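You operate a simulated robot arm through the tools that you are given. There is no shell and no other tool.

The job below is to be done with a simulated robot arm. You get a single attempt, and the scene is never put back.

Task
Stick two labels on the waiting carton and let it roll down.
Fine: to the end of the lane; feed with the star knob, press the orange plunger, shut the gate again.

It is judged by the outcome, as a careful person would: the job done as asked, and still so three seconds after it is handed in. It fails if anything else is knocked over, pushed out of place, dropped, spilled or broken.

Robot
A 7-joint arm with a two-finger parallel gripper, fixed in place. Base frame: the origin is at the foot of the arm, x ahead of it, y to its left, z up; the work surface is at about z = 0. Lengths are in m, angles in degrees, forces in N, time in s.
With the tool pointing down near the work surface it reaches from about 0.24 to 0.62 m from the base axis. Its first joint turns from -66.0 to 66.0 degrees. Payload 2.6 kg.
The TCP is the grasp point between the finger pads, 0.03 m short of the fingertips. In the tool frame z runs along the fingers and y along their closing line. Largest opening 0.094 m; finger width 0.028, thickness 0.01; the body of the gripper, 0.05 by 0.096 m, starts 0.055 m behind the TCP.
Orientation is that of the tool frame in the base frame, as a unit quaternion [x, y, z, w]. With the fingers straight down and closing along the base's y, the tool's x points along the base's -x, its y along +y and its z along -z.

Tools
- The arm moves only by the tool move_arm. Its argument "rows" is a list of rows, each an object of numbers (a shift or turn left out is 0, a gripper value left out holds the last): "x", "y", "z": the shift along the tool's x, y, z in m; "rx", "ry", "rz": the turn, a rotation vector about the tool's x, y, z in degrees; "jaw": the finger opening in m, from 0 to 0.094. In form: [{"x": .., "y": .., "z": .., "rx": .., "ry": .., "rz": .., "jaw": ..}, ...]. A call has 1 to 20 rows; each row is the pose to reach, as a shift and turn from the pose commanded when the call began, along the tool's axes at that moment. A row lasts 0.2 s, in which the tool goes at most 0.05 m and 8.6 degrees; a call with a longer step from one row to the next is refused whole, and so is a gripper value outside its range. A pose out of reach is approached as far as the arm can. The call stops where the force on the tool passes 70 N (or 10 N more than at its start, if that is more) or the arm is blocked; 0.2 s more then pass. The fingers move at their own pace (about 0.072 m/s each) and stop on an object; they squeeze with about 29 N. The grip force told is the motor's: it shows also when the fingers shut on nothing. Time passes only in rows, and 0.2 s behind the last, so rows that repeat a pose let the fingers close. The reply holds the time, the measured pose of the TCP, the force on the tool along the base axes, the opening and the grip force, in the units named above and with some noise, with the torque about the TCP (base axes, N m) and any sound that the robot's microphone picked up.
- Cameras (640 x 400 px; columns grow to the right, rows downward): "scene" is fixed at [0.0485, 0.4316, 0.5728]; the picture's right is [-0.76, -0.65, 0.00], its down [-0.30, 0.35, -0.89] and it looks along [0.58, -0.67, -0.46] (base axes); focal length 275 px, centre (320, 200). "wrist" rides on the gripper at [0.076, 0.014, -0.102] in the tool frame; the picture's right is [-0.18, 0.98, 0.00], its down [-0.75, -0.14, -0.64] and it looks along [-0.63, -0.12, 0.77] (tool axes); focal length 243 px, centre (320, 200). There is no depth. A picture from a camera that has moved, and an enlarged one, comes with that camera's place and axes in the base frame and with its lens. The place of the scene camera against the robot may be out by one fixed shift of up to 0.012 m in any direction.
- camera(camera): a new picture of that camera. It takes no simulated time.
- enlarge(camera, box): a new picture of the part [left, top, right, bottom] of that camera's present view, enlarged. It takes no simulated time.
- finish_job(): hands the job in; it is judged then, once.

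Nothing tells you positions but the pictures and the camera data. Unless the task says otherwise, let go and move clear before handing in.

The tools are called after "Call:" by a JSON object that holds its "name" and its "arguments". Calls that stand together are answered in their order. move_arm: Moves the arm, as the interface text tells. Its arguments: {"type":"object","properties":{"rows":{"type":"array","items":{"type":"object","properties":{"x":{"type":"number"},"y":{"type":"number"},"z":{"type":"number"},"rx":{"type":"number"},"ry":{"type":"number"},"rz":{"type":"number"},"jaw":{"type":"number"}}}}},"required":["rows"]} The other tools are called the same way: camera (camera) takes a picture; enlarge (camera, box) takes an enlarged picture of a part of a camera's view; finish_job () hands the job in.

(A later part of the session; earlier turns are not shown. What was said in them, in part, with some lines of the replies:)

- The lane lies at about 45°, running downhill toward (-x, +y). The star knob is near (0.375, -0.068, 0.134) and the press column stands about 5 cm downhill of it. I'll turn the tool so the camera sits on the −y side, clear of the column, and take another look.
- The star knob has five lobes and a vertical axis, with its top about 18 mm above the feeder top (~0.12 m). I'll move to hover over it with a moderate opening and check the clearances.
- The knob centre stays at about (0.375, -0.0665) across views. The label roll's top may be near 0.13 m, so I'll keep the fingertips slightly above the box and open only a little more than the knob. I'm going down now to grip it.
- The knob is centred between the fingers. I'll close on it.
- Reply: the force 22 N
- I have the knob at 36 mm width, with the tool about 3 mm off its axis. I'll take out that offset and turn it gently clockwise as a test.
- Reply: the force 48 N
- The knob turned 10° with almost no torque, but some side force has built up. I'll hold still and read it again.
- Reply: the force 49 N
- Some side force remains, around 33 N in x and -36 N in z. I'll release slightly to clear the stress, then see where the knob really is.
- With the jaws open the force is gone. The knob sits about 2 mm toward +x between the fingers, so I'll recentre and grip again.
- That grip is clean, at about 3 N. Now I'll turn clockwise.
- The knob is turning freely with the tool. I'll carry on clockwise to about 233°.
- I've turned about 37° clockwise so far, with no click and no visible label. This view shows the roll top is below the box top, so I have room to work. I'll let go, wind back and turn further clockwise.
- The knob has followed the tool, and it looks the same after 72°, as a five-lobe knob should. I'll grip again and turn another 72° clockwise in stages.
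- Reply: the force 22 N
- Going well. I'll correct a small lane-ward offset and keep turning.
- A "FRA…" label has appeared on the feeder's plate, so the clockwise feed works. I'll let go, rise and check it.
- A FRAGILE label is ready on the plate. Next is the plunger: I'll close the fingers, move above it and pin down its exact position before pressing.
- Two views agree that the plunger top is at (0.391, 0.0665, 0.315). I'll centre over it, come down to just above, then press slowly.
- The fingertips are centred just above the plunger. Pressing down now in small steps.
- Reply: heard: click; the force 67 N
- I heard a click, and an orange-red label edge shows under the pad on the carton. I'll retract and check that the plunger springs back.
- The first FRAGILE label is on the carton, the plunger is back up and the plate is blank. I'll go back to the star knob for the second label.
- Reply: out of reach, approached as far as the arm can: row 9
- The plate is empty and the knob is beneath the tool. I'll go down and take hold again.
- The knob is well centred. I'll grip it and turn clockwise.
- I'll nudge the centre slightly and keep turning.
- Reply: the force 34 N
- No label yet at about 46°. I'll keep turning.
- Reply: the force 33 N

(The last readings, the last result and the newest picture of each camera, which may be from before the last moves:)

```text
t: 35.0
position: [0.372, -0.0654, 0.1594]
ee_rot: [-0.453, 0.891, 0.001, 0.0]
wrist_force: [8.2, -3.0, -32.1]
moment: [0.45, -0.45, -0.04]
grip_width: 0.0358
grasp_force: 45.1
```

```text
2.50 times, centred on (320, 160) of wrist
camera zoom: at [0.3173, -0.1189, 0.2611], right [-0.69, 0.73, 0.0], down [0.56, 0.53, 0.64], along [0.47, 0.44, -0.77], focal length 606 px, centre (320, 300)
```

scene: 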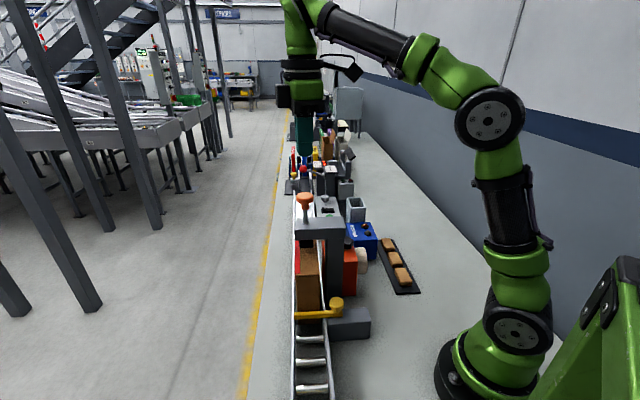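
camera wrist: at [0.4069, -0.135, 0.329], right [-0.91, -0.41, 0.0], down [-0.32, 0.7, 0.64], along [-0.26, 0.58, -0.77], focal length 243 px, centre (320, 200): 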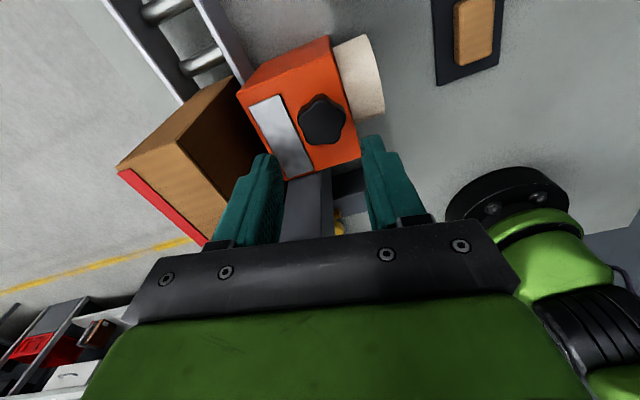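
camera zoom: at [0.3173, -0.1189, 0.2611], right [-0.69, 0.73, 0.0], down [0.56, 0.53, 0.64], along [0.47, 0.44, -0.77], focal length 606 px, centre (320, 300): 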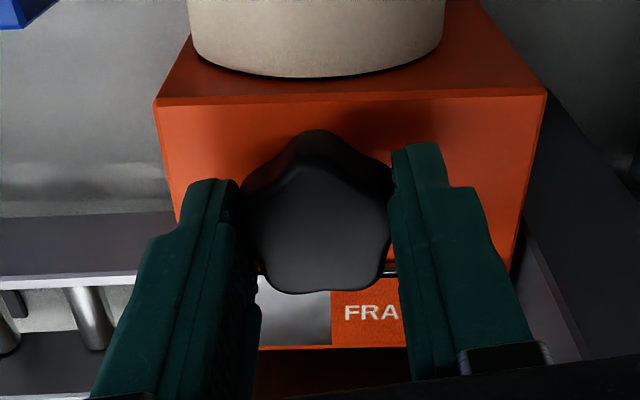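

The second FRAGILE label has appeared on the plate. I'll release, rise, and go back over the plunger along the same path.

Call:
{"name": "move_arm", "arguments": {"rows": [{"jaw": 0.047}, {"jaw": 0.047}, {"z": -0.04}, {"z": -0.08}, {"z": -0.12}, {"z": -0.16}, {"z": -0.2}, {"z": -0.24}, {"z": -0.27, "jaw": 0.0}, {"z": -0.28}, {"z": -0.28}]}}

Call:
{"name": "enlarge", "arguments": {"camera": "wrist", "box": [220, 40, 460, 240]}}

```text
t: 37.4
position: [0.3727, -0.0666, 0.4406]
ee_rot: [-0.454, 0.891, 0.0, 0.0]
wrist_force: [-0.8, 0.7, 0.3]
moment: [-0.01, -0.01, 0.01]
grip_width: 0.0
grasp_force: 29.1
```

```text
2.00 times, centred on (340, 140) of wrist
camera zoom: at [0.318, -0.1201, 0.5419], right [-0.69, 0.73, 0.0], down [0.56, 0.53, 0.64], along [0.47, 0.44, -0.77], focal length 485 px, centre (280, 320)
```

zoom: 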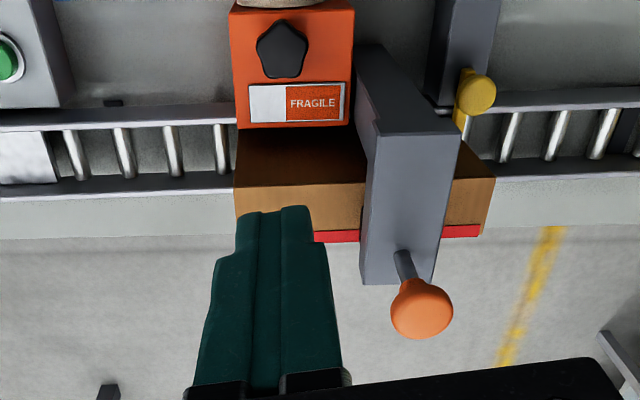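

The second label is ready. Now I'll move over the plunger.

Call:
{"name": "move_arm", "arguments": {"rows": [{"x": -0.0391, "y": 0.021}, {"x": -0.0783, "y": 0.042}, {"x": -0.1174, "y": 0.063}, {"x": -0.1174, "y": 0.063, "z": 0.03}, {"x": -0.1174, "y": 0.063, "z": 0.06}, {"x": -0.1174, "y": 0.063, "z": 0.08}, {"x": -0.1174, "y": 0.063, "z": 0.08}]}}

Call:
{"name": "camera", "arguments": {"camera": "wrist"}}

Call:
{"name": "enlarge", "arguments": {"camera": "scene", "box": [270, 140, 370, 260]}}

```text
t: 39.0
position: [0.3905, 0.0664, 0.3568]
ee_rot: [-0.454, 0.891, 0.001, 0.002]
wrist_force: [-0.6, 0.0, -0.4]
moment: [-0.01, 0.02, -0.05]
grip_width: 0.0
grasp_force: 29.5
```

```text
taken
camera wrist: at [0.3353, 0.0127, 0.4605], right [-0.69, 0.73, 0.0], down [0.56, 0.53, 0.64], along [0.47, 0.44, -0.77], focal length 243 px, centre (320, 200)
```

wrist: 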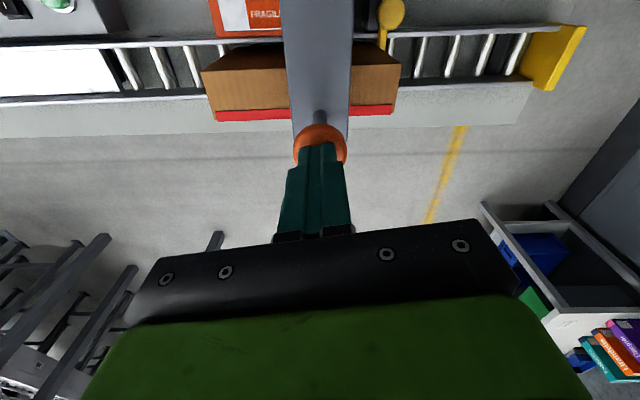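

```text
3.33 times, centred on (320, 200) of scene
camera zoom: at [0.0485, 0.4316, 0.5728], right [-0.76, -0.65, 0.0], down [-0.3, 0.35, -0.89], along [0.58, -0.67, -0.46], focal length 917 px, centre (320, 200)
```

zoom: 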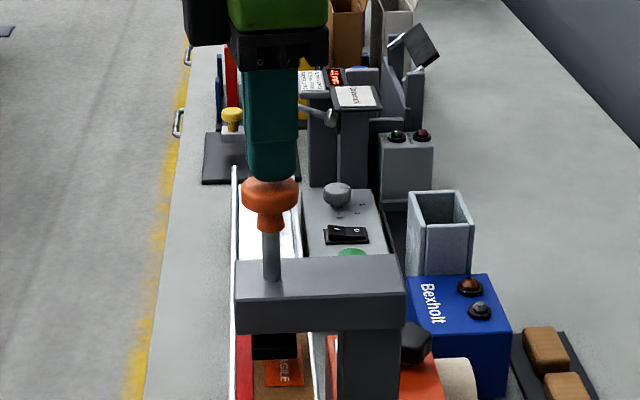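

I'm lined up on the plunger, so I'll press for the second label.

Call:
{"name": "move_arm", "arguments": {"rows": [{"z": 0.006}, {"z": 0.012}, {"z": 0.016}, {"z": 0.02}, {"z": 0.024}, {"z": 0.028}, {"z": 0.031}]}}

Call:
{"name": "enlarge", "arguments": {"camera": "scene", "box": [270, 160, 370, 280]}}

```text
t: 40.6
position: [0.3918, 0.0665, 0.3345]
ee_rot: [-0.453, 0.891, -0.003, 0.008]
wrist_force: [-15.0, -3.6, 56.3]
moment: [-0.06, 0.36, 0.61]
grip_width: 0.0
grasp_force: 29.3
heard: click
```

```text
3.33 times, centred on (320, 220) of scene
camera zoom: at [0.0482, 0.4315, 0.5729], right [-0.76, -0.65, 0.0], down [-0.3, 0.35, -0.89], along [0.58, -0.67, -0.46], focal length 917 px, centre (320, 133)
```

zoom: 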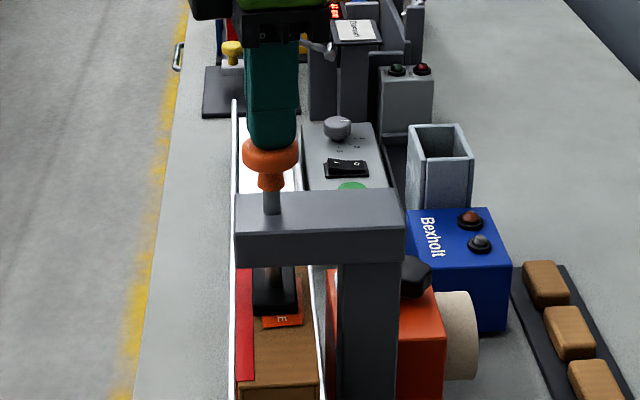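

It clicked again. I'll retract and check for both labels.

Call:
{"name": "move_arm", "arguments": {"rows": [{"z": -0.02}, {"z": -0.05}, {"z": -0.08}, {"z": -0.1}, {"z": -0.1}]}}

Call:
{"name": "enlarge", "arguments": {"camera": "scene", "box": [280, 190, 360, 290]}}

Call:
{"name": "camera", "arguments": {"camera": "wrist"}}

```text
t: 41.8
position: [0.3903, 0.0638, 0.4282]
ee_rot: [-0.454, 0.891, 0.0, 0.0]
wrist_force: [0.0, 0.7, -0.8]
moment: [0.05, -0.01, 0.0]
grip_width: 0.0
grasp_force: 28.8
```

```text
4.00 times, centred on (320, 240) of scene
camera zoom: at [0.0485, 0.4316, 0.5728], right [-0.76, -0.65, 0.0], down [-0.3, 0.35, -0.89], along [0.58, -0.67, -0.46], focal length 1100 px, centre (320, 40)
```

zoom: 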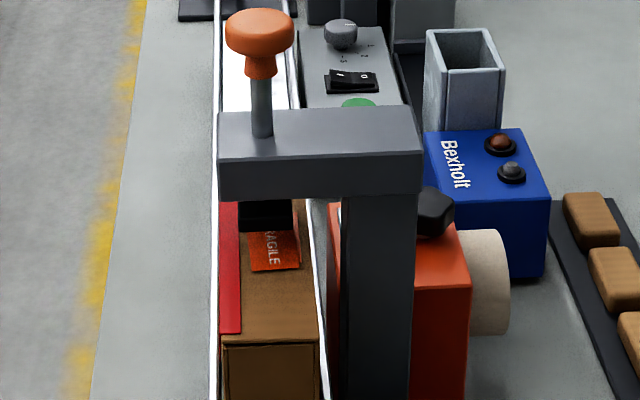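

```text
taken
camera wrist: at [0.3345, 0.0115, 0.5304], right [-0.69, 0.73, 0.0], down [0.56, 0.53, 0.64], along [0.47, 0.44, -0.77], focal length 243 px, centre (320, 200)
```

wrist: 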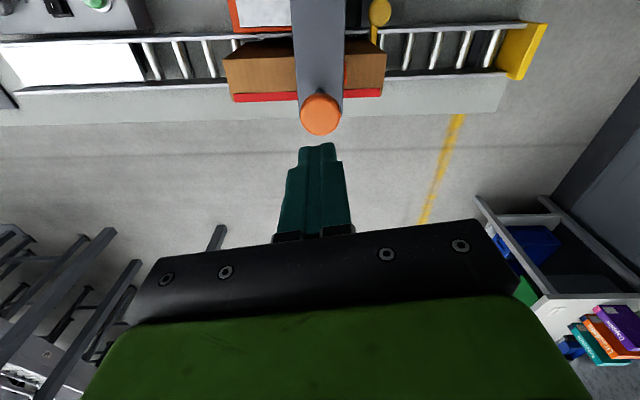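

Two labels are on the carton, one overlapping the other under the pad, the plunger is up and the plate is blank. Next is the gate; I'll move above its yellow knob and study how it works.

Call:
{"name": "move_arm", "arguments": {"rows": [{"x": 0.015, "y": 0.031, "rz": 4, "jaw": 0.06}, {"x": 0.03, "y": 0.062, "rz": 8}, {"x": 0.0455, "y": 0.0924, "rz": 8}, {"x": 0.0455, "y": 0.0924, "rz": 8, "z": 0.04}, {"x": 0.0455, "y": 0.0924, "rz": 8, "z": 0.08}, {"x": 0.0455, "y": 0.0924, "rz": 8, "z": 0.12}, {"x": 0.0455, "y": 0.0924, "rz": 8, "z": 0.15}, {"x": 0.0455, "y": 0.0924, "rz": 8, "z": 0.15}]}}

Call:
{"name": "camera", "arguments": {"camera": "wrist"}}

Call:
{"name": "enlarge", "arguments": {"camera": "wrist", "box": [220, 20, 420, 200]}}

Call:
{"name": "enlarge", "arguments": {"camera": "scene", "box": [280, 220, 400, 340]}}

```text
t: 43.6
position: [0.2887, 0.0843, 0.2782]
ee_rot: [-0.39, 0.921, 0.0, 0.0]
wrist_force: [0.1, -0.1, -1.0]
moment: [-0.01, 0.01, 0.0]
grip_width: 0.06
grasp_force: 0.0
```

```text
taken
camera wrist: at [0.2261, 0.0396, 0.3808], right [-0.58, 0.82, 0.0], down [0.62, 0.44, 0.64], along [0.52, 0.37, -0.77], focal length 243 px, centre (320, 200)
```

wrist: 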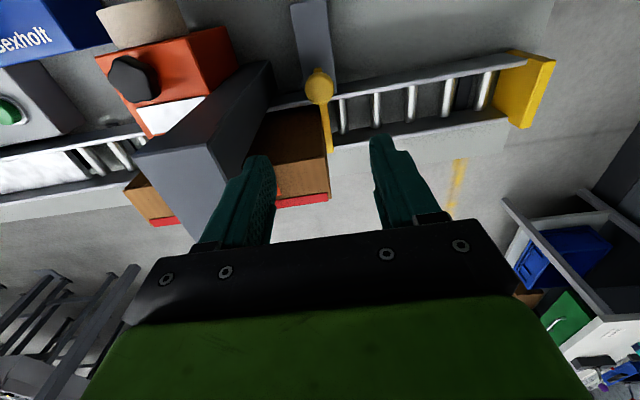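

```text
2.22 times, centred on (320, 110) of wrist
camera zoom: at [0.2261, 0.0396, 0.3808], right [-0.58, 0.82, 0.0], down [0.62, 0.44, 0.64], along [0.52, 0.37, -0.77], focal length 539 px, centre (320, 400)
```

zoom: 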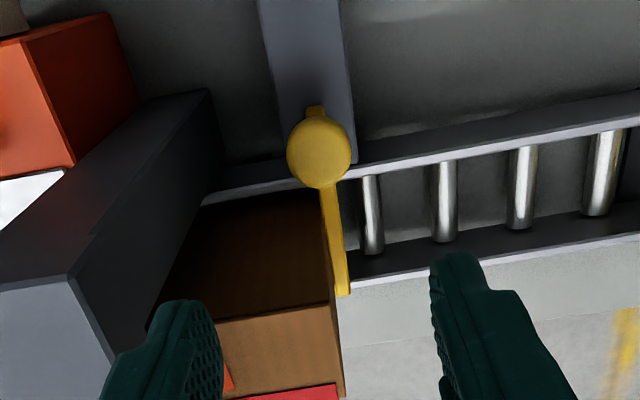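

```text
3.33 times, centred on (340, 280) of scene
camera zoom: at [0.0485, 0.4316, 0.5728], right [-0.76, -0.65, 0.0], down [-0.3, 0.35, -0.89], along [0.58, -0.67, -0.46], focal length 917 px, centre (253, -67)
```

zoom: 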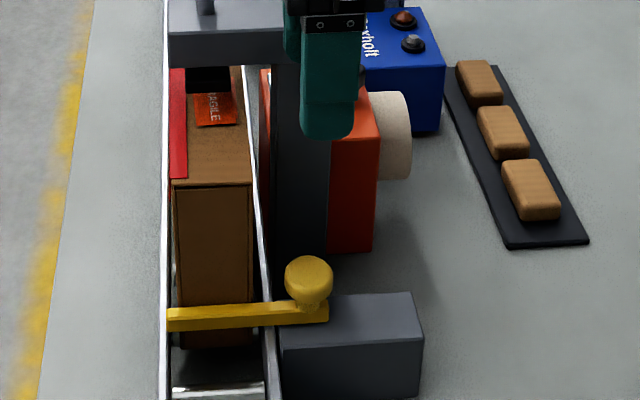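

The gate is a bar that slides across the grey block, with its knob at (0.2885, 0.083, ~0.10). I'll straddle the knob with one finger uphill and one downhill, then pull the bar away from the lane.

Call:
{"name": "move_arm", "arguments": {"rows": [{"z": 0.04, "x": 0.0007, "y": -0.0006, "jaw": 0.056}, {"z": 0.08, "x": 0.0007, "y": -0.0006}, {"z": 0.12, "x": 0.0007, "y": -0.0006}, {"z": 0.145, "x": 0.0007, "y": -0.0006}, {"z": 0.145, "x": 0.0007, "y": -0.0006}]}}

Call:
{"name": "camera", "arguments": {"camera": "wrist"}}

Call:
{"name": "enlarge", "arguments": {"camera": "scene", "box": [280, 220, 400, 340]}}

```text
t: 44.8
position: [0.2897, 0.082, 0.1314]
ee_rot: [-0.391, 0.92, -0.001, 0.0]
wrist_force: [-0.3, 0.3, -0.7]
moment: [-0.02, -0.02, -0.03]
grip_width: 0.0559
grasp_force: 0.1
```

```text
taken
camera wrist: at [0.2267, 0.0373, 0.2349], right [-0.58, 0.81, 0.0], down [0.62, 0.44, 0.64], along [0.52, 0.37, -0.77], focal length 243 px, centre (320, 200)
```

wrist: 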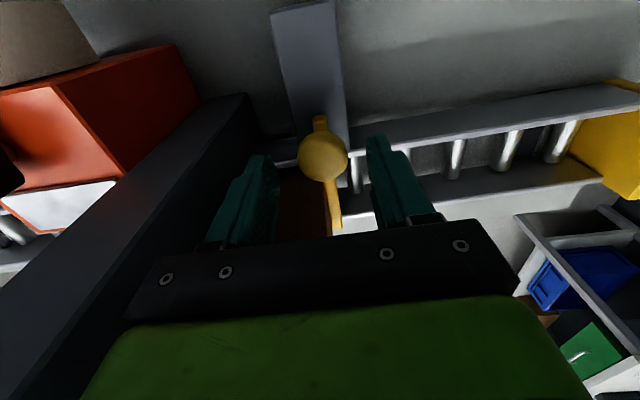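

```text
3.33 times, centred on (340, 280) of scene
camera zoom: at [0.0485, 0.4316, 0.5728], right [-0.76, -0.65, 0.0], down [-0.3, 0.35, -0.89], along [0.58, -0.67, -0.46], focal length 917 px, centre (253, -67)
```

zoom: 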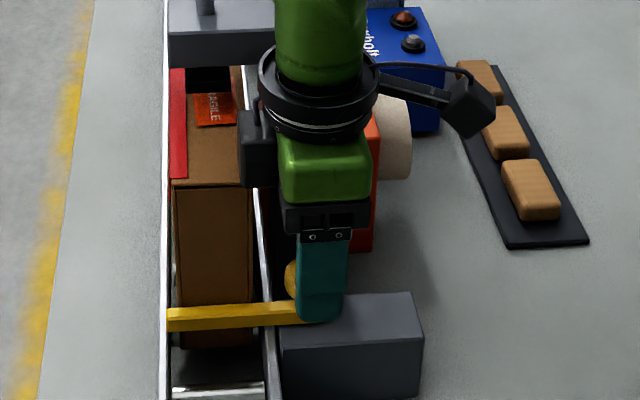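

The knob is centred between the fingers. I'll lower about 18 mm and close.

Call:
{"name": "move_arm", "arguments": {"rows": [{"z": 0.01}, {"z": 0.019}, {"z": 0.019}, {"z": 0.019, "jaw": 0.02}, {"z": 0.019, "jaw": 0.02}, {"z": 0.019, "jaw": 0.02}]}}

Call:
{"name": "camera", "arguments": {"camera": "wrist"}}

```text
t: 45.5
position: [0.2968, 0.0825, 0.1219]
ee_rot: [-0.389, 0.921, -0.003, 0.014]
wrist_force: [-5.5, -4.6, 24.7]
moment: [0.58, -1.18, -0.05]
grip_width: 0.056
grasp_force: 0.0
stopped in row 3: the force on the tool passed its limit at 74 N (the readings are from after the stop); the commanded pose is now the measured one
```

```text
taken
camera wrist: at [0.231, 0.0371, 0.2215], right [-0.58, 0.82, -0.01], down [0.61, 0.44, 0.66], along [0.54, 0.38, -0.75], focal length 243 px, centre (320, 200)
```

wrist: 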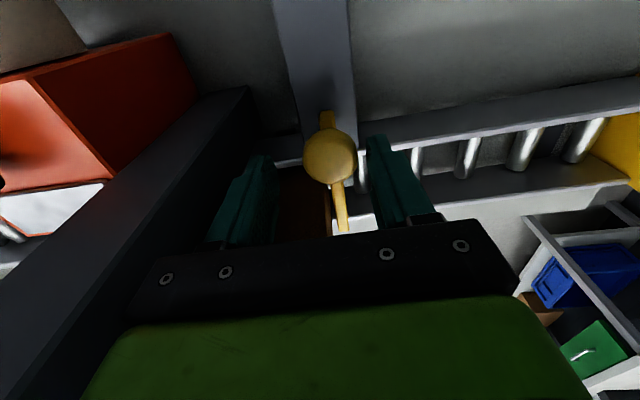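

The descent was stopped by contact before I reached the knob's waist. I'll look before doing anything else.

Call:
{"name": "enlarge", "arguments": {"camera": "scene", "box": [280, 200, 380, 320]}}

Call:
{"name": "enlarge", "arguments": {"camera": "wrist", "box": [220, 80, 420, 240]}}

```text
3.33 times, centred on (330, 260) of scene
camera zoom: at [0.0484, 0.4315, 0.5729], right [-0.76, -0.65, 0.0], down [-0.3, 0.35, -0.89], along [0.58, -0.67, -0.46], focal length 917 px, centre (287, 0)
```

zoom: 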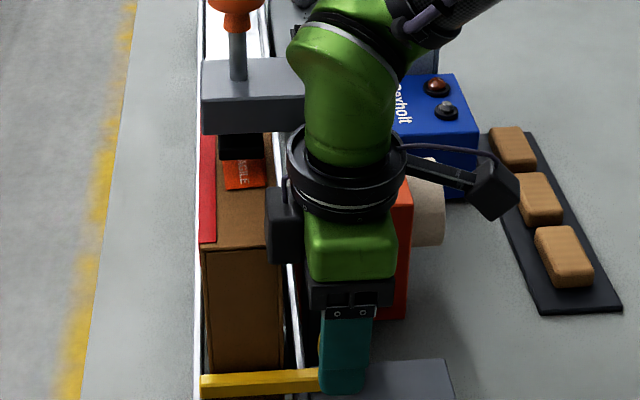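

```text
2.50 times, centred on (320, 160) of wrist
camera zoom: at [0.231, 0.0371, 0.2215], right [-0.58, 0.82, -0.01], down [0.61, 0.44, 0.66], along [0.54, 0.38, -0.75], focal length 606 px, centre (320, 300)
```

zoom: 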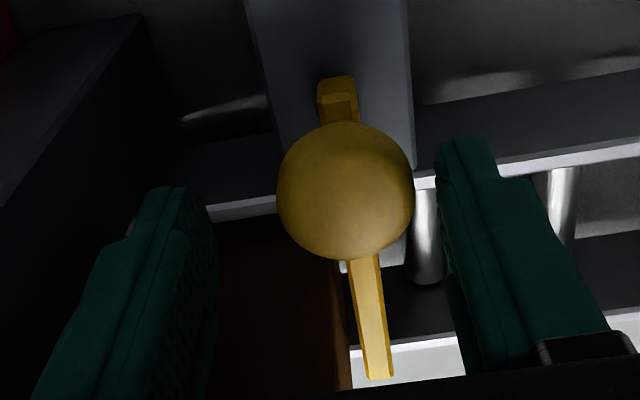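

The knob is fine. The gripper's motor housing, on the lane side, met the top edge of the carton (~0.18 m). I'll back off upward and straighten the tool. Then I'll turn it so the fingers lie across the lane direction and hook the knob from its lane side, keeping the housing clear of the carton.

Call:
{"name": "move_arm", "arguments": {"rows": [{"z": -0.02}, {"z": -0.04, "rx": -0.5, "ry": 0.7}, {"z": -0.08, "rx": -0.94, "ry": 1.34}, {"z": -0.12, "rx": -0.94, "ry": 1.34}, {"z": -0.12, "rx": -0.94, "ry": 1.34}]}}

Call:
{"name": "camera", "arguments": {"camera": "scene"}}

Call:
{"name": "enlarge", "arguments": {"camera": "wrist", "box": [120, 20, 420, 220]}}

```text
t: 46.7
position: [0.2918, 0.0829, 0.2385]
ee_rot: [-0.39, 0.921, 0.001, -0.004]
wrist_force: [-0.4, 0.9, -0.4]
moment: [0.0, 0.01, -0.01]
grip_width: 0.056
grasp_force: 0.1
```

```text
taken
```

scene: 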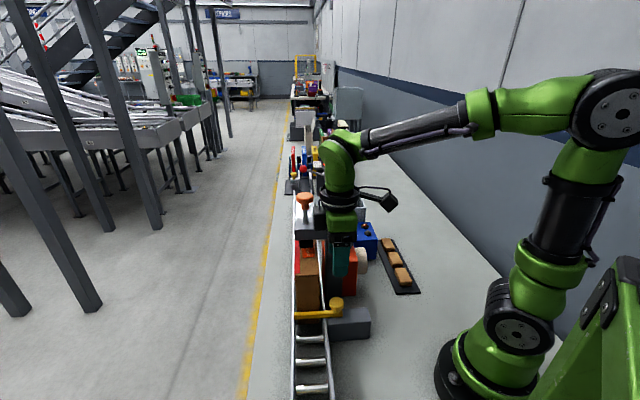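

```text
2.00 times, centred on (270, 120) of wrist
camera zoom: at [0.2302, 0.0381, 0.3417], right [-0.58, 0.82, 0.0], down [0.63, 0.44, 0.64], along [0.52, 0.37, -0.77], focal length 485 px, centre (420, 360)
```

zoom: 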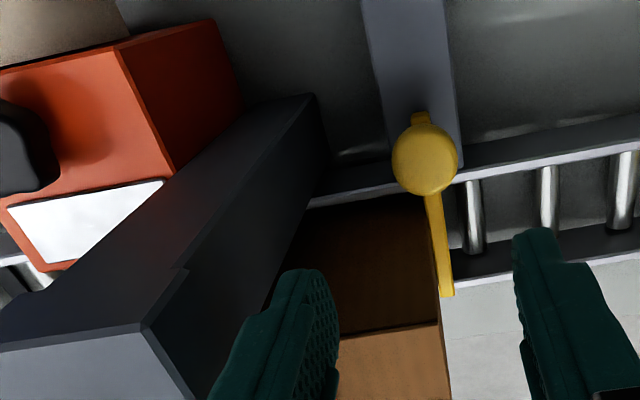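

The carton and column look undisturbed. Before hooking the gate I'll do a dry run, with the tool turned about 60° and the TCP at the position the pull would end at, to check the arm can reach that close to its base.

Call:
{"name": "move_arm", "arguments": {"rows": [{"x": 0.03, "y": 0.0012, "rx": 0.3, "ry": -0.4, "jaw": 0.07}, {"x": 0.06, "y": 0.0024, "rx": 0.3, "ry": -0.4}, {"x": 0.094, "y": 0.0036, "rx": 0.3, "ry": -0.4}, {"x": 0.094, "y": 0.0036, "rx": 0.3, "ry": -0.4}]}}

Call:
{"name": "move_arm", "arguments": {"rows": [{"rz": 7.6}, {"rz": 15.2}, {"rz": 22.8}, {"rz": 30.4}, {"rz": 38}, {"rz": 45.6}, {"rz": 53.2}, {"rz": 61}, {"rz": 61, "z": 0.04}, {"rz": 61, "z": 0.08}, {"rz": 61, "z": 0.11}, {"rz": 61, "z": 0.128}, {"rz": 61, "z": 0.128}]}}

Call:
{"name": "camera", "arguments": {"camera": "scene"}}

Call:
{"name": "camera", "arguments": {"camera": "wrist"}}

```text
t: 47.7
position: [0.2251, 0.0184, 0.2405]
ee_rot: [-0.391, 0.92, 0.0, 0.001]
wrist_force: [0.6, 0.2, -0.5]
moment: [-0.01, 0.0, 0.03]
grip_width: 0.0699
grasp_force: 0.1
```

```text
t: 50.5
position: [0.2255, 0.0165, 0.1112]
ee_rot: [0.131, 0.991, 0.0, 0.0]
wrist_force: [0.6, 0.2, 0.0]
moment: [-0.01, -0.01, 0.01]
grip_width: 0.0701
grasp_force: 0.2
```

```text
taken
```

scene: 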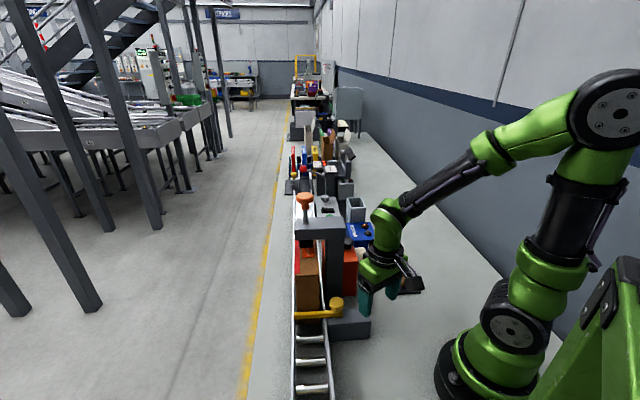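

```text
taken
camera wrist: at [0.1554, 0.0499, 0.2144], right [0.43, 0.9, 0.0], down [0.69, -0.33, 0.64], along [0.58, -0.28, -0.77], focal length 243 px, centre (320, 200)
```

wrist: 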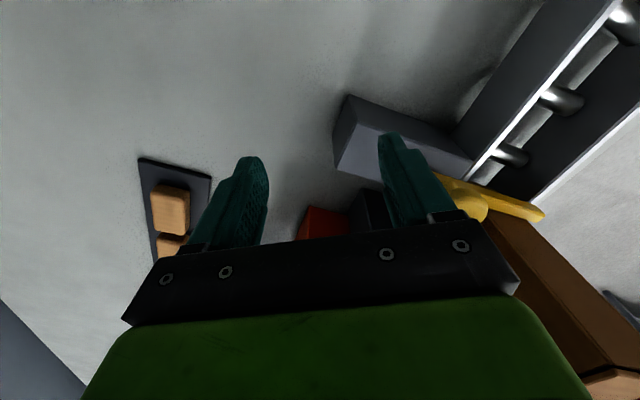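

The arm reaches there comfortably. I'll rise, go back over the knob with the lane-side finger placed just past it, and look before lowering.

Call:
{"name": "move_arm", "arguments": {"rows": [{"z": -0.045}, {"z": -0.09, "jaw": 0.076}, {"z": -0.125}, {"x": -0.0172, "y": 0.0302, "z": -0.125}, {"x": -0.0345, "y": 0.0605, "z": -0.125}, {"x": -0.0345, "y": 0.0605, "z": -0.125}]}}

Call:
{"name": "camera", "arguments": {"camera": "wrist"}}

Call:
{"name": "enlarge", "arguments": {"camera": "wrist", "box": [260, 20, 500, 220]}}

```text
t: 51.9
position: [0.2726, 0.0664, 0.2369]
ee_rot: [0.13, 0.991, -0.001, 0.0]
wrist_force: [-0.8, 0.1, 0.7]
moment: [0.02, 0.03, 0.01]
grip_width: 0.076
grasp_force: 0.1
```

```text
taken
camera wrist: at [0.2031, 0.0995, 0.339], right [0.43, 0.9, 0.0], down [0.69, -0.33, 0.64], along [0.58, -0.28, -0.77], focal length 243 px, centre (320, 200)
```

wrist: 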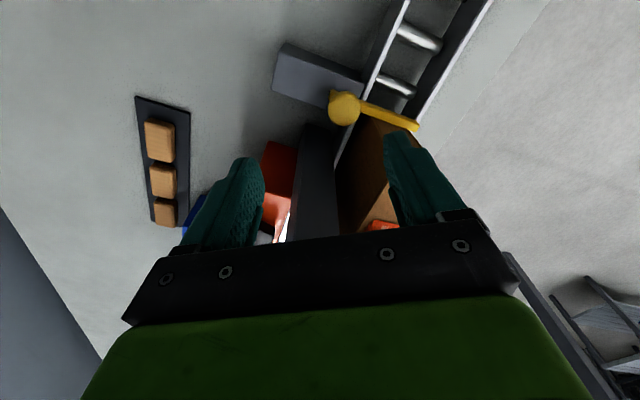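

```text
2.00 times, centred on (380, 120) of wrist
camera zoom: at [0.2031, 0.0995, 0.339], right [0.43, 0.9, 0.0], down [0.69, -0.33, 0.64], along [0.58, -0.28, -0.77], focal length 485 px, centre (200, 360)
```

zoom: 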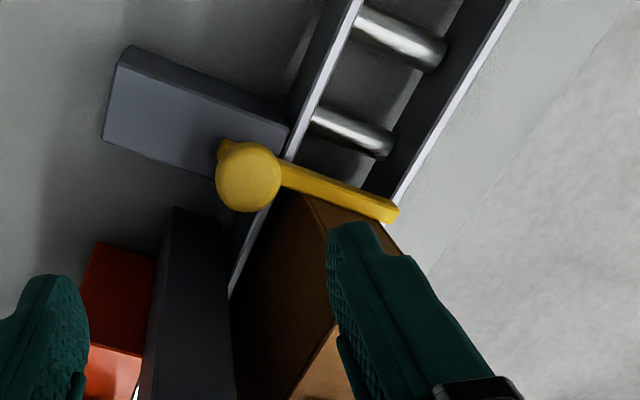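

The knob reading agrees, at (0.289, 0.083). I'll go down part way and check the clearance to the carton.

Call:
{"name": "move_arm", "arguments": {"rows": [{"z": 0.04}, {"z": 0.07}, {"z": 0.085}, {"z": 0.085}]}}

Call:
{"name": "enlarge", "arguments": {"camera": "wrist", "box": [260, 40, 480, 240]}}

Call:
{"name": "enlarge", "arguments": {"camera": "scene", "box": [280, 200, 380, 320]}}

```text
t: 52.9
position: [0.2729, 0.0661, 0.153]
ee_rot: [0.132, 0.991, 0.0, 0.0]
wrist_force: [-0.6, 0.6, -0.1]
moment: [-0.01, 0.03, 0.0]
grip_width: 0.0758
grasp_force: 0.1
```

```text
2.00 times, centred on (370, 140) of wrist
camera zoom: at [0.2037, 0.0998, 0.2553], right [0.43, 0.9, 0.0], down [0.69, -0.33, 0.64], along [0.58, -0.28, -0.77], focal length 485 px, centre (220, 320)
```

zoom: 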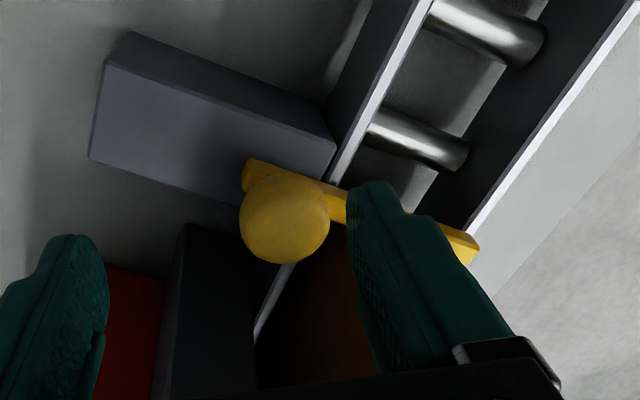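

```text
3.33 times, centred on (330, 260) of scene
camera zoom: at [0.0485, 0.4316, 0.5728], right [-0.76, -0.65, 0.0], down [-0.3, 0.35, -0.89], along [0.58, -0.67, -0.46], focal length 917 px, centre (287, 0)
```

zoom: 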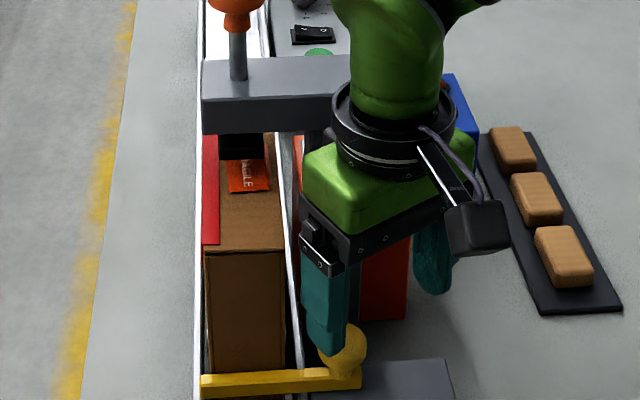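

The finger is on the lane side of the knob and the housing clears the carton. I'll lower the last part slowly.

Call:
{"name": "move_arm", "arguments": {"rows": [{"z": 0.008}, {"z": 0.016}, {"z": 0.024}, {"z": 0.032}, {"z": 0.038}, {"z": 0.038}]}}

Call:
{"name": "enlarge", "arguments": {"camera": "wrist", "box": [260, 60, 480, 240]}}

Call:
{"name": "enlarge", "arguments": {"camera": "scene", "box": [280, 220, 380, 340]}}

```text
t: 54.3
position: [0.2739, 0.067, 0.1142]
ee_rot: [0.131, 0.991, 0.0, 0.001]
wrist_force: [-0.4, 0.2, 0.4]
moment: [-0.02, 0.02, 0.01]
grip_width: 0.0761
grasp_force: 0.0
```

```text
2.22 times, centred on (370, 150) of wrist
camera zoom: at [0.2041, 0.0999, 0.2165], right [0.43, 0.9, 0.0], down [0.69, -0.33, 0.64], along [0.58, -0.28, -0.77], focal length 539 px, centre (209, 311)
```

zoom: 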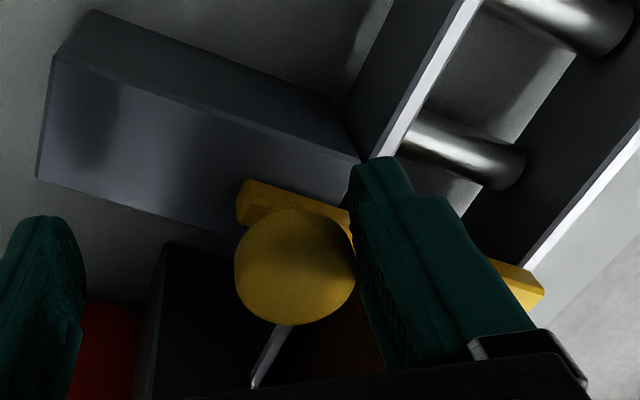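

```text
3.33 times, centred on (330, 280) of scene
camera zoom: at [0.0485, 0.4316, 0.5728], right [-0.76, -0.65, 0.0], down [-0.3, 0.35, -0.89], along [0.58, -0.67, -0.46], focal length 917 px, centre (287, -67)
```

zoom: 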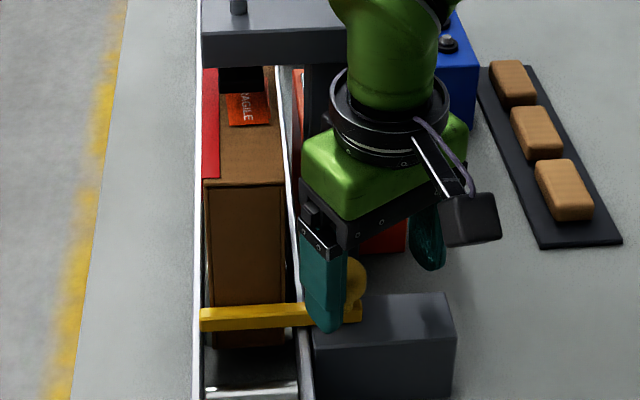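

The lane-side finger is hooked on the knob with no stray contact. I'll pull the gate away from the lane, gently at first.

Call:
{"name": "move_arm", "arguments": {"rows": [{"x": 0.003, "y": -0.0052}, {"x": 0.006, "y": -0.0104}, {"x": 0.009, "y": -0.0156}, {"x": 0.012, "y": -0.0208}, {"x": 0.012, "y": -0.0208}]}}

Call:
{"name": "enlarge", "arguments": {"camera": "scene", "box": [280, 220, 380, 340]}}

```text
t: 55.5
position: [0.2571, 0.0487, 0.1124]
ee_rot: [0.131, 0.991, 0.001, 0.001]
wrist_force: [0.0, 0.5, -0.2]
moment: [0.03, -0.03, -0.02]
grip_width: 0.0763
grasp_force: 0.6
```

```text
3.33 times, centred on (330, 280) of scene
camera zoom: at [0.0485, 0.4316, 0.5728], right [-0.76, -0.65, 0.0], down [-0.3, 0.35, -0.89], along [0.58, -0.67, -0.46], focal length 917 px, centre (287, -67)
```

zoom: 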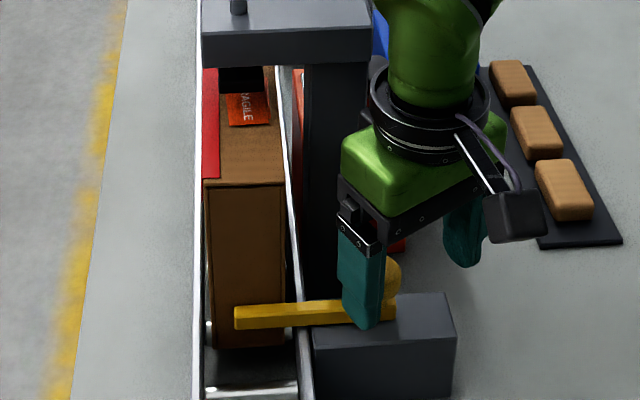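

The gate slides freely. I'll pull it the rest of the way in one smooth move so the carton comes away cleanly.

Call:
{"name": "move_arm", "arguments": {"rows": [{"x": 0.006, "y": -0.0104}, {"x": 0.013, "y": -0.0225}, {"x": 0.02, "y": -0.0346}, {"x": 0.026, "y": -0.045}, {"x": 0.026, "y": -0.045}]}}

Call:
{"name": "enlarge", "arguments": {"camera": "scene", "box": [270, 180, 400, 400]}}

```text
t: 56.7
position: [0.2201, 0.0136, 0.1152]
ee_rot: [0.13, 0.991, 0.001, 0.001]
wrist_force: [6.6, 9.6, 2.8]
moment: [0.27, -0.23, -0.05]
grip_width: 0.0823
grasp_force: 5.5
```

```text
1.82 times, centred on (335, 290) of scene
camera zoom: at [0.0485, 0.4316, 0.5728], right [-0.76, -0.65, 0.0], down [-0.3, 0.35, -0.89], along [0.58, -0.67, -0.46], focal length 500 px, centre (293, 36)
```

zoom: 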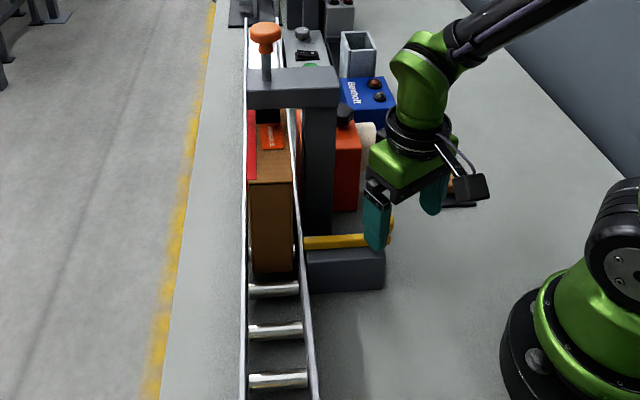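

The gate is fully open at its stop and the carton is free. I'll hold still and let it roll.

Call:
{"name": "move_arm", "arguments": {"rows": [{"x": -0.001, "y": 0.0017}, {"x": -0.001, "y": 0.0017}, {"x": -0.001, "y": 0.0017}, {"x": -0.001, "y": 0.0017}, {"x": -0.001, "y": 0.0017}]}}

Call:
{"name": "camera", "arguments": {"camera": "scene"}}

Call:
{"name": "camera", "arguments": {"camera": "wrist"}}

```text
t: 57.9
position: [0.2199, 0.0155, 0.1127]
ee_rot: [0.131, 0.991, 0.0, 0.0]
wrist_force: [-0.6, 8.5, 0.9]
moment: [0.17, 0.0, 0.23]
grip_width: 0.0804
grasp_force: 3.9
```

```text
taken
```

scene: 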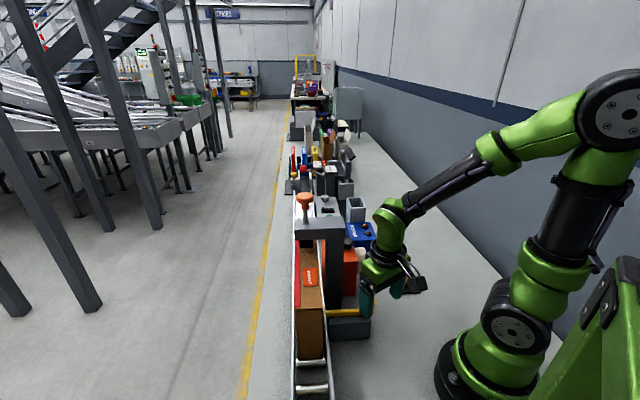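

```text
taken
camera wrist: at [0.1505, 0.0482, 0.2161], right [0.43, 0.9, 0.0], down [0.69, -0.33, 0.64], along [0.58, -0.28, -0.77], focal length 243 px, centre (320, 200)
```

wrist: 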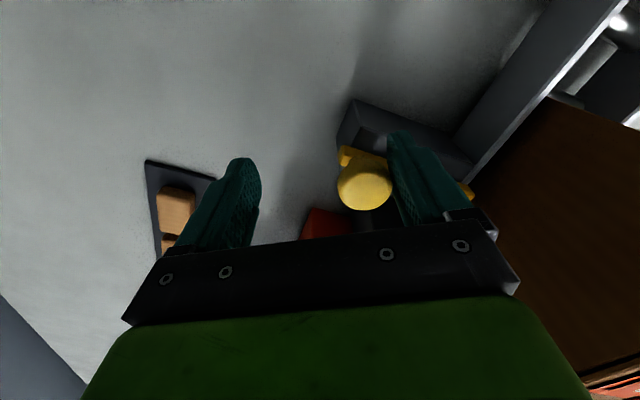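

The carton is rolling slowly down the lane. I'll hold the gate open and wait.

Call:
{"name": "move_arm", "arguments": {"rows": [{"x": 0}, {"x": 0}, {"x": 0}, {"x": 0}, {"x": 0}, {"x": 0}, {"x": 0}, {"x": 0}, {"x": 0}, {"x": 0}]}}

Call:
{"name": "camera", "arguments": {"camera": "scene"}}

```text
t: 60.1
position: [0.2204, 0.0156, 0.1131]
ee_rot: [0.13, 0.992, 0.0, 0.0]
wrist_force: [0.6, 7.0, -2.4]
moment: [0.07, 0.02, 0.16]
grip_width: 0.0801
grasp_force: 3.5
```

```text
taken
```

scene: 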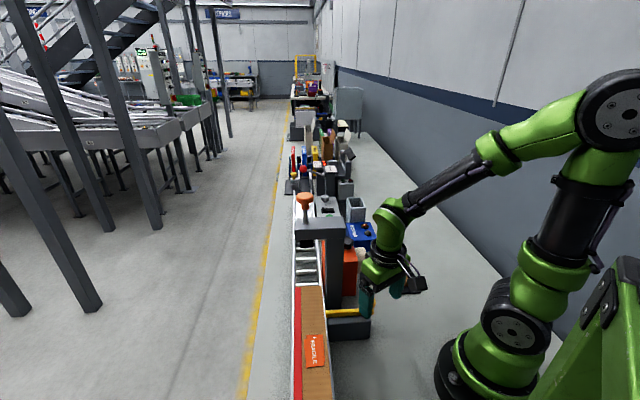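

The carton is well past the press now. I'll wait until it stops at the end of the lane.

Call:
{"name": "move_arm", "arguments": {"rows": [{"x": 0}, {"x": 0}, {"x": 0}, {"x": 0}, {"x": 0}, {"x": 0}, {"x": 0}, {"x": 0}, {"x": 0}, {"x": 0}]}}

Call:
{"name": "enlarge", "arguments": {"camera": "scene", "box": [260, 200, 400, 400]}}

Call:
{"name": "camera", "arguments": {"camera": "wrist"}}

```text
t: 62.3
position: [0.2204, 0.0151, 0.1145]
ee_rot: [0.131, 0.991, 0.0, 0.0]
wrist_force: [0.4, 7.4, -0.2]
moment: [0.1, -0.03, 0.14]
grip_width: 0.0803
grasp_force: 3.8
```

```text
2.00 times, centred on (330, 300) of scene
camera zoom: at [0.0485, 0.4316, 0.5728], right [-0.76, -0.65, 0.0], down [-0.3, 0.35, -0.89], along [0.58, -0.67, -0.46], focal length 550 px, centre (300, 0)
```

zoom: 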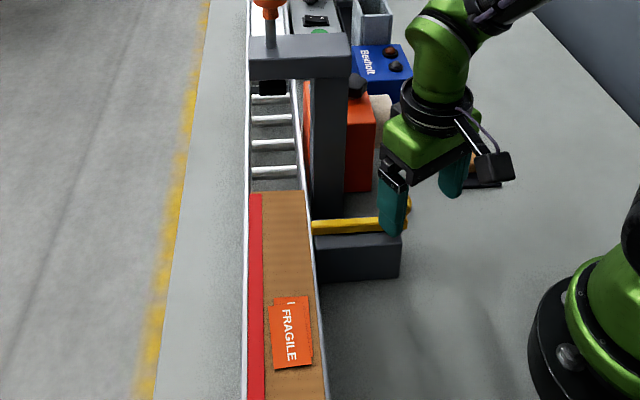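

```text
taken
camera wrist: at [0.1508, 0.0482, 0.2163], right [0.43, 0.9, 0.0], down [0.69, -0.33, 0.64], along [0.58, -0.28, -0.77], focal length 243 px, centre (320, 200)
```

wrist: 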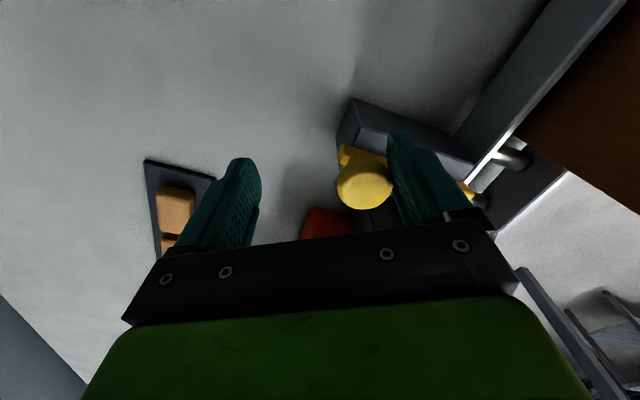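

Both overlapping FRAGILE labels show on the carton, and its back end is about 5 cm past the gate line. I'll check that it has stopped.

Call:
{"name": "move_arm", "arguments": {"rows": [{"x": 0}, {"x": 0}, {"x": 0}, {"x": 0}, {"x": 0}, {"x": 0}, {"x": 0}, {"x": 0}, {"x": 0}, {"x": 0}]}}

Call:
{"name": "enlarge", "arguments": {"camera": "scene", "box": [260, 200, 400, 400]}}

```text
t: 64.5
position: [0.2216, 0.0149, 0.1143]
ee_rot: [0.131, 0.991, 0.0, 0.0]
wrist_force: [1.5, 8.2, 0.5]
moment: [0.16, -0.02, 0.08]
grip_width: 0.0802
grasp_force: 3.7
```

```text
2.00 times, centred on (330, 300) of scene
camera zoom: at [0.0485, 0.4316, 0.5728], right [-0.76, -0.65, 0.0], down [-0.3, 0.35, -0.89], along [0.58, -0.67, -0.46], focal length 550 px, centre (300, 0)
```

zoom: 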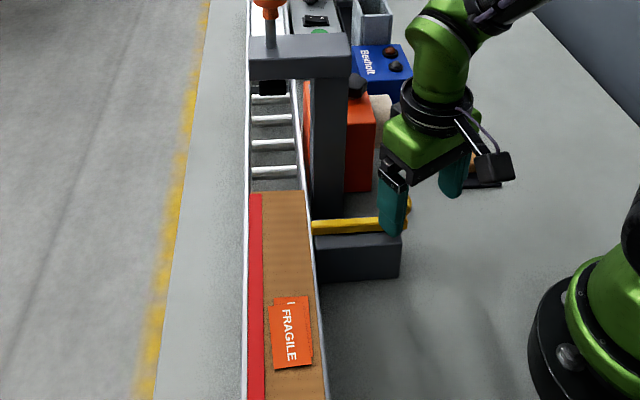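

The carton has stopped. Now to shut the gate: I'll centre the open fingers on the knob and grip it.

Call:
{"name": "move_arm", "arguments": {"rows": [{"x": -0.001, "y": 0.008}, {"x": -0.002, "y": 0.016}, {"x": -0.003, "y": 0.0235}, {"x": -0.003, "y": 0.0235}]}}

Call:
{"name": "enlarge", "arguments": {"camera": "wrist", "box": [200, 80, 480, 240]}}

```text
t: 65.5
position: [0.2301, 0.0371, 0.1138]
ee_rot: [0.13, 0.991, 0.0, 0.0]
wrist_force: [0.7, 0.8, -0.3]
moment: [-0.01, 0.01, 0.0]
grip_width: 0.0761
grasp_force: 0.1
```

```text
2.29 times, centred on (340, 160) of wrist
camera zoom: at [0.1606, 0.07, 0.2167], right [0.43, 0.9, 0.0], down [0.69, -0.33, 0.64], along [0.58, -0.28, -0.77], focal length 555 px, centre (274, 291)
```

zoom: 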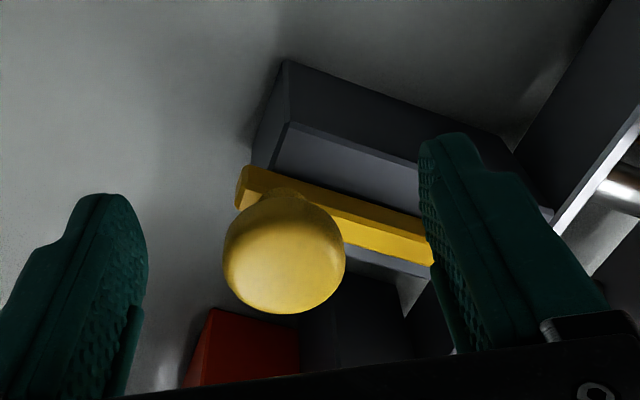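

The knob is centred, the gate has stayed open and the lane is clear there. Closing on it.

Call:
{"name": "move_arm", "arguments": {"rows": [{"jaw": 0.02}, {"jaw": 0.02}, {"jaw": 0.02}, {"jaw": 0.02}]}}

```text
t: 66.5
position: [0.2303, 0.0374, 0.1147]
ee_rot: [0.13, 0.992, 0.001, 0.0]
wrist_force: [3.5, 14.9, -6.2]
moment: [0.26, -0.13, 0.03]
grip_width: 0.0312
grasp_force: 45.4
```

I have the knob, 31 mm wide. Now I'll push the gate back across the lane.

Call:
{"name": "move_arm", "arguments": {"rows": [{"x": -0.005, "y": 0.0087}, {"x": -0.01, "y": 0.0173}, {"x": -0.015, "y": 0.026}, {"x": -0.02, "y": 0.0346}, {"x": -0.025, "y": 0.0433}, {"x": -0.03, "y": 0.052}, {"x": -0.03, "y": 0.052}]}}

Call:
{"name": "enlarge", "arguments": {"camera": "scene", "box": [270, 220, 390, 360]}}

```text
t: 68.1
position: [0.2729, 0.079, 0.1139]
ee_rot: [0.131, 0.991, 0.001, 0.003]
wrist_force: [-14.1, 12.5, 31.8]
moment: [0.35, 0.2, -0.1]
grip_width: 0.031
grasp_force: 44.9
```

```text
2.86 times, centred on (330, 290) of scene
camera zoom: at [0.0484, 0.4316, 0.5729], right [-0.76, -0.65, 0.0], down [-0.3, 0.35, -0.89], along [0.58, -0.67, -0.46], focal length 786 px, centre (291, -57)
```

zoom: 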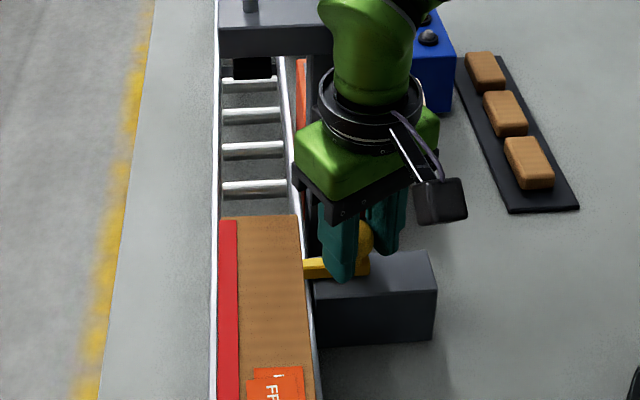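

The gate is nearly shut. I'll ease out some side load and push the last centimetre gently to the stop.

Call:
{"name": "move_arm", "arguments": {"rows": [{"x": 0.0009, "y": 0.0005, "z": -0.001}, {"x": -0.0006, "y": 0.0031, "z": -0.001}, {"x": -0.0021, "y": 0.0057, "z": -0.001}, {"x": -0.0021, "y": 0.0057, "z": -0.001}]}}

Call:
{"name": "move_arm", "arguments": {"rows": [{"x": -0.001, "y": 0.00173}, {"x": -0.002, "y": 0.0035}, {"x": -0.002, "y": 0.0035}]}}

```text
t: 69.1
position: [0.2759, 0.0829, 0.1148]
ee_rot: [0.131, 0.991, -0.001, 0.001]
wrist_force: [-1.1, 2.2, -6.0]
moment: [-0.25, -0.46, 0.2]
grip_width: 0.0315
grasp_force: 44.9
```

```text
t: 69.9
position: [0.279, 0.0854, 0.1134]
ee_rot: [0.132, 0.991, -0.001, 0.0]
wrist_force: [-2.4, 0.7, -2.4]
moment: [-0.04, 0.21, 0.07]
grip_width: 0.0312
grasp_force: 45.0
```

About 2 mm remain by my estimate. I'll keep inching forward until the stop is felt.

Call:
{"name": "move_arm", "arguments": {"rows": [{"x": -0.001, "y": 0.00173}, {"x": -0.002, "y": 0.0035}, {"x": -0.002, "y": 0.0035}]}}

Call:
{"name": "camera", "arguments": {"camera": "wrist"}}

```text
t: 70.7
position: [0.2801, 0.0862, 0.1141]
ee_rot: [0.134, 0.991, -0.002, -0.002]
wrist_force: [-26.6, -27.6, 25.9]
moment: [-0.95, -0.4, -0.41]
grip_width: 0.0313
grasp_force: 44.9
```

```text
taken
camera wrist: at [0.2115, 0.1212, 0.2168], right [0.44, 0.9, -0.01], down [0.69, -0.33, 0.64], along [0.57, -0.28, -0.77], focal length 243 px, centre (320, 200)
```

wrist: 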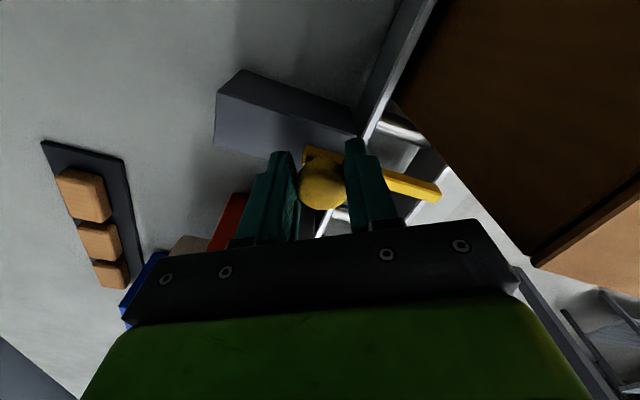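

I felt the end stop, and the bar spans the lane. I'll ease off, release the knob and rise straight up.

Call:
{"name": "move_arm", "arguments": {"rows": [{"x": 0.0006, "y": -0.001}, {"x": 0.0006, "y": -0.001, "jaw": 0.055}, {"x": 0.0006, "y": -0.001}, {"x": 0.0006, "y": -0.001}, {"x": 0.0006, "y": -0.001, "z": -0.02}, {"x": 0.0006, "y": -0.001, "z": -0.05}, {"x": 0.0006, "y": -0.001, "z": -0.09}, {"x": 0.0006, "y": -0.001, "z": -0.13}, {"x": 0.0006, "y": -0.001, "z": -0.17}, {"x": 0.0006, "y": -0.001, "z": -0.21}, {"x": 0.0006, "y": -0.001, "z": -0.25}, {"x": 0.0006, "y": -0.001, "z": -0.28}, {"x": 0.0006, "y": -0.001, "z": -0.28}]}}

Call:
{"name": "camera", "arguments": {"camera": "wrist"}}

Call:
{"name": "camera", "arguments": {"camera": "scene"}}

```text
t: 73.5
position: [0.2789, 0.0879, 0.3959]
ee_rot: [0.131, 0.991, 0.0, 0.001]
wrist_force: [0.1, -0.1, 0.5]
moment: [0.0, 0.05, 0.0]
grip_width: 0.0551
grasp_force: 0.0
```

```text
taken
camera wrist: at [0.2091, 0.1216, 0.4987], right [0.43, 0.9, 0.0], down [0.69, -0.33, 0.64], along [0.58, -0.28, -0.77], focal length 243 px, centre (320, 200)
```

wrist: 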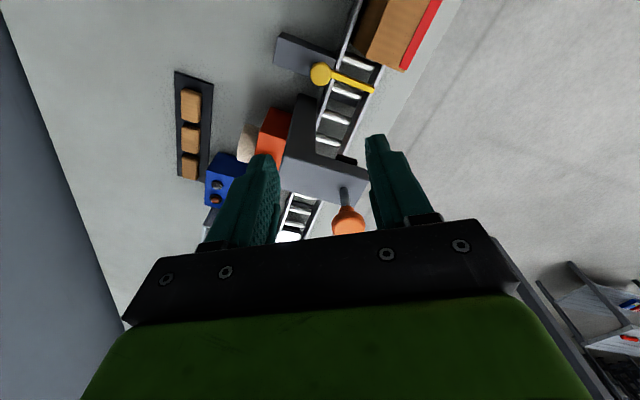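

```text
taken
```

scene: 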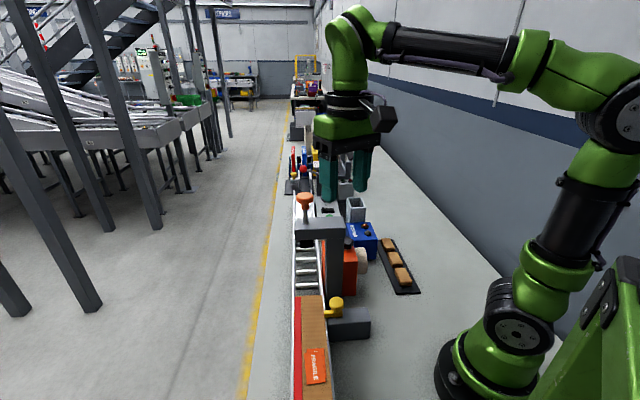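

The gate is shut and the arm is clear. I'll move so the wrist camera shows the lane's end and check the carton and labels.

Call:
{"name": "move_arm", "arguments": {"rows": [{"z": -0.02, "rz": -8}, {"z": -0.04, "rz": -16, "y": -0.02}, {"z": -0.05, "rz": -24, "y": -0.04}, {"z": -0.05, "rz": -32, "y": -0.06}, {"z": -0.05, "rz": -40, "y": -0.08}, {"z": -0.05, "rz": -48, "y": -0.09}, {"z": -0.05, "rz": -56, "y": -0.1}, {"z": -0.05, "rz": -60, "y": -0.1}, {"z": -0.05, "rz": -60, "y": -0.1}]}}

Call:
{"name": "camera", "arguments": {"camera": "wrist"}}

Call:
{"name": "enlarge", "arguments": {"camera": "wrist", "box": [260, 0, 560, 180]}}

```text
t: 75.5
position: [0.2548, -0.0075, 0.4445]
ee_rot: [-0.383, 0.924, 0.0, 0.0]
wrist_force: [-0.3, 0.5, -0.6]
moment: [0.02, 0.02, 0.01]
grip_width: 0.0549
grasp_force: 0.0
```

```text
taken
camera wrist: at [0.1908, -0.052, 0.5469], right [-0.57, 0.82, 0.0], down [0.63, 0.43, 0.64], along [0.53, 0.36, -0.77], focal length 243 px, centre (320, 200)
```

wrist: 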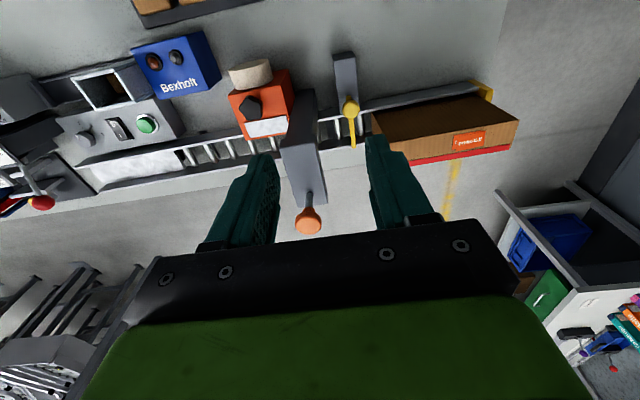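

```text
2.13 times, centred on (410, 90) of wrist
camera zoom: at [0.1908, -0.052, 0.5469], right [-0.57, 0.82, 0.0], down [0.63, 0.43, 0.64], along [0.53, 0.36, -0.77], focal length 518 px, centre (128, 435)
```

zoom: 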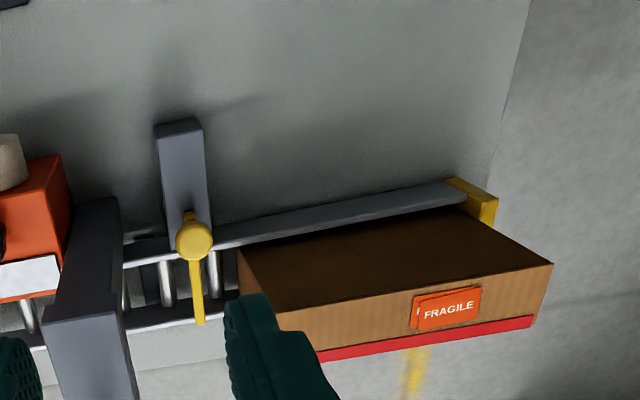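

The carton rests against the yellow end stop with both FRAGILE labels on top, the gate bar is back across the lane, the plunger is up, and nothing else has moved. The arm is clear with nothing in the gripper, so I'm handing in.

Call:
{"name": "finish_job", "arguments": {}}

```text
The job is handed in.
```

The carton has two FRAGILE labels on it and is resting against the yellow stop at the end of the lane. The gate is shut again.

- **Labels:** I turned the star knob clockwise for each one until a label showed on the feeder plate, then pressed the orange plunger, which clicked both times. The second label went on in the same spot, so it overlaps the first.
- **Gate:** I slid it open, waited for the carton to stop rolling, then pushed the bar back across the lane until it hit its stop.
- **Contact with the carton:** on my first try at the gate knob, the gripper appears to have pressed on the carton's top edge, and the arm stopped at its force limit. I backed off and came in from another angle. In the pictures, the carton and everything around it looked unmoved and undamaged.

I let go of everything and moved the arm clear before handing in.
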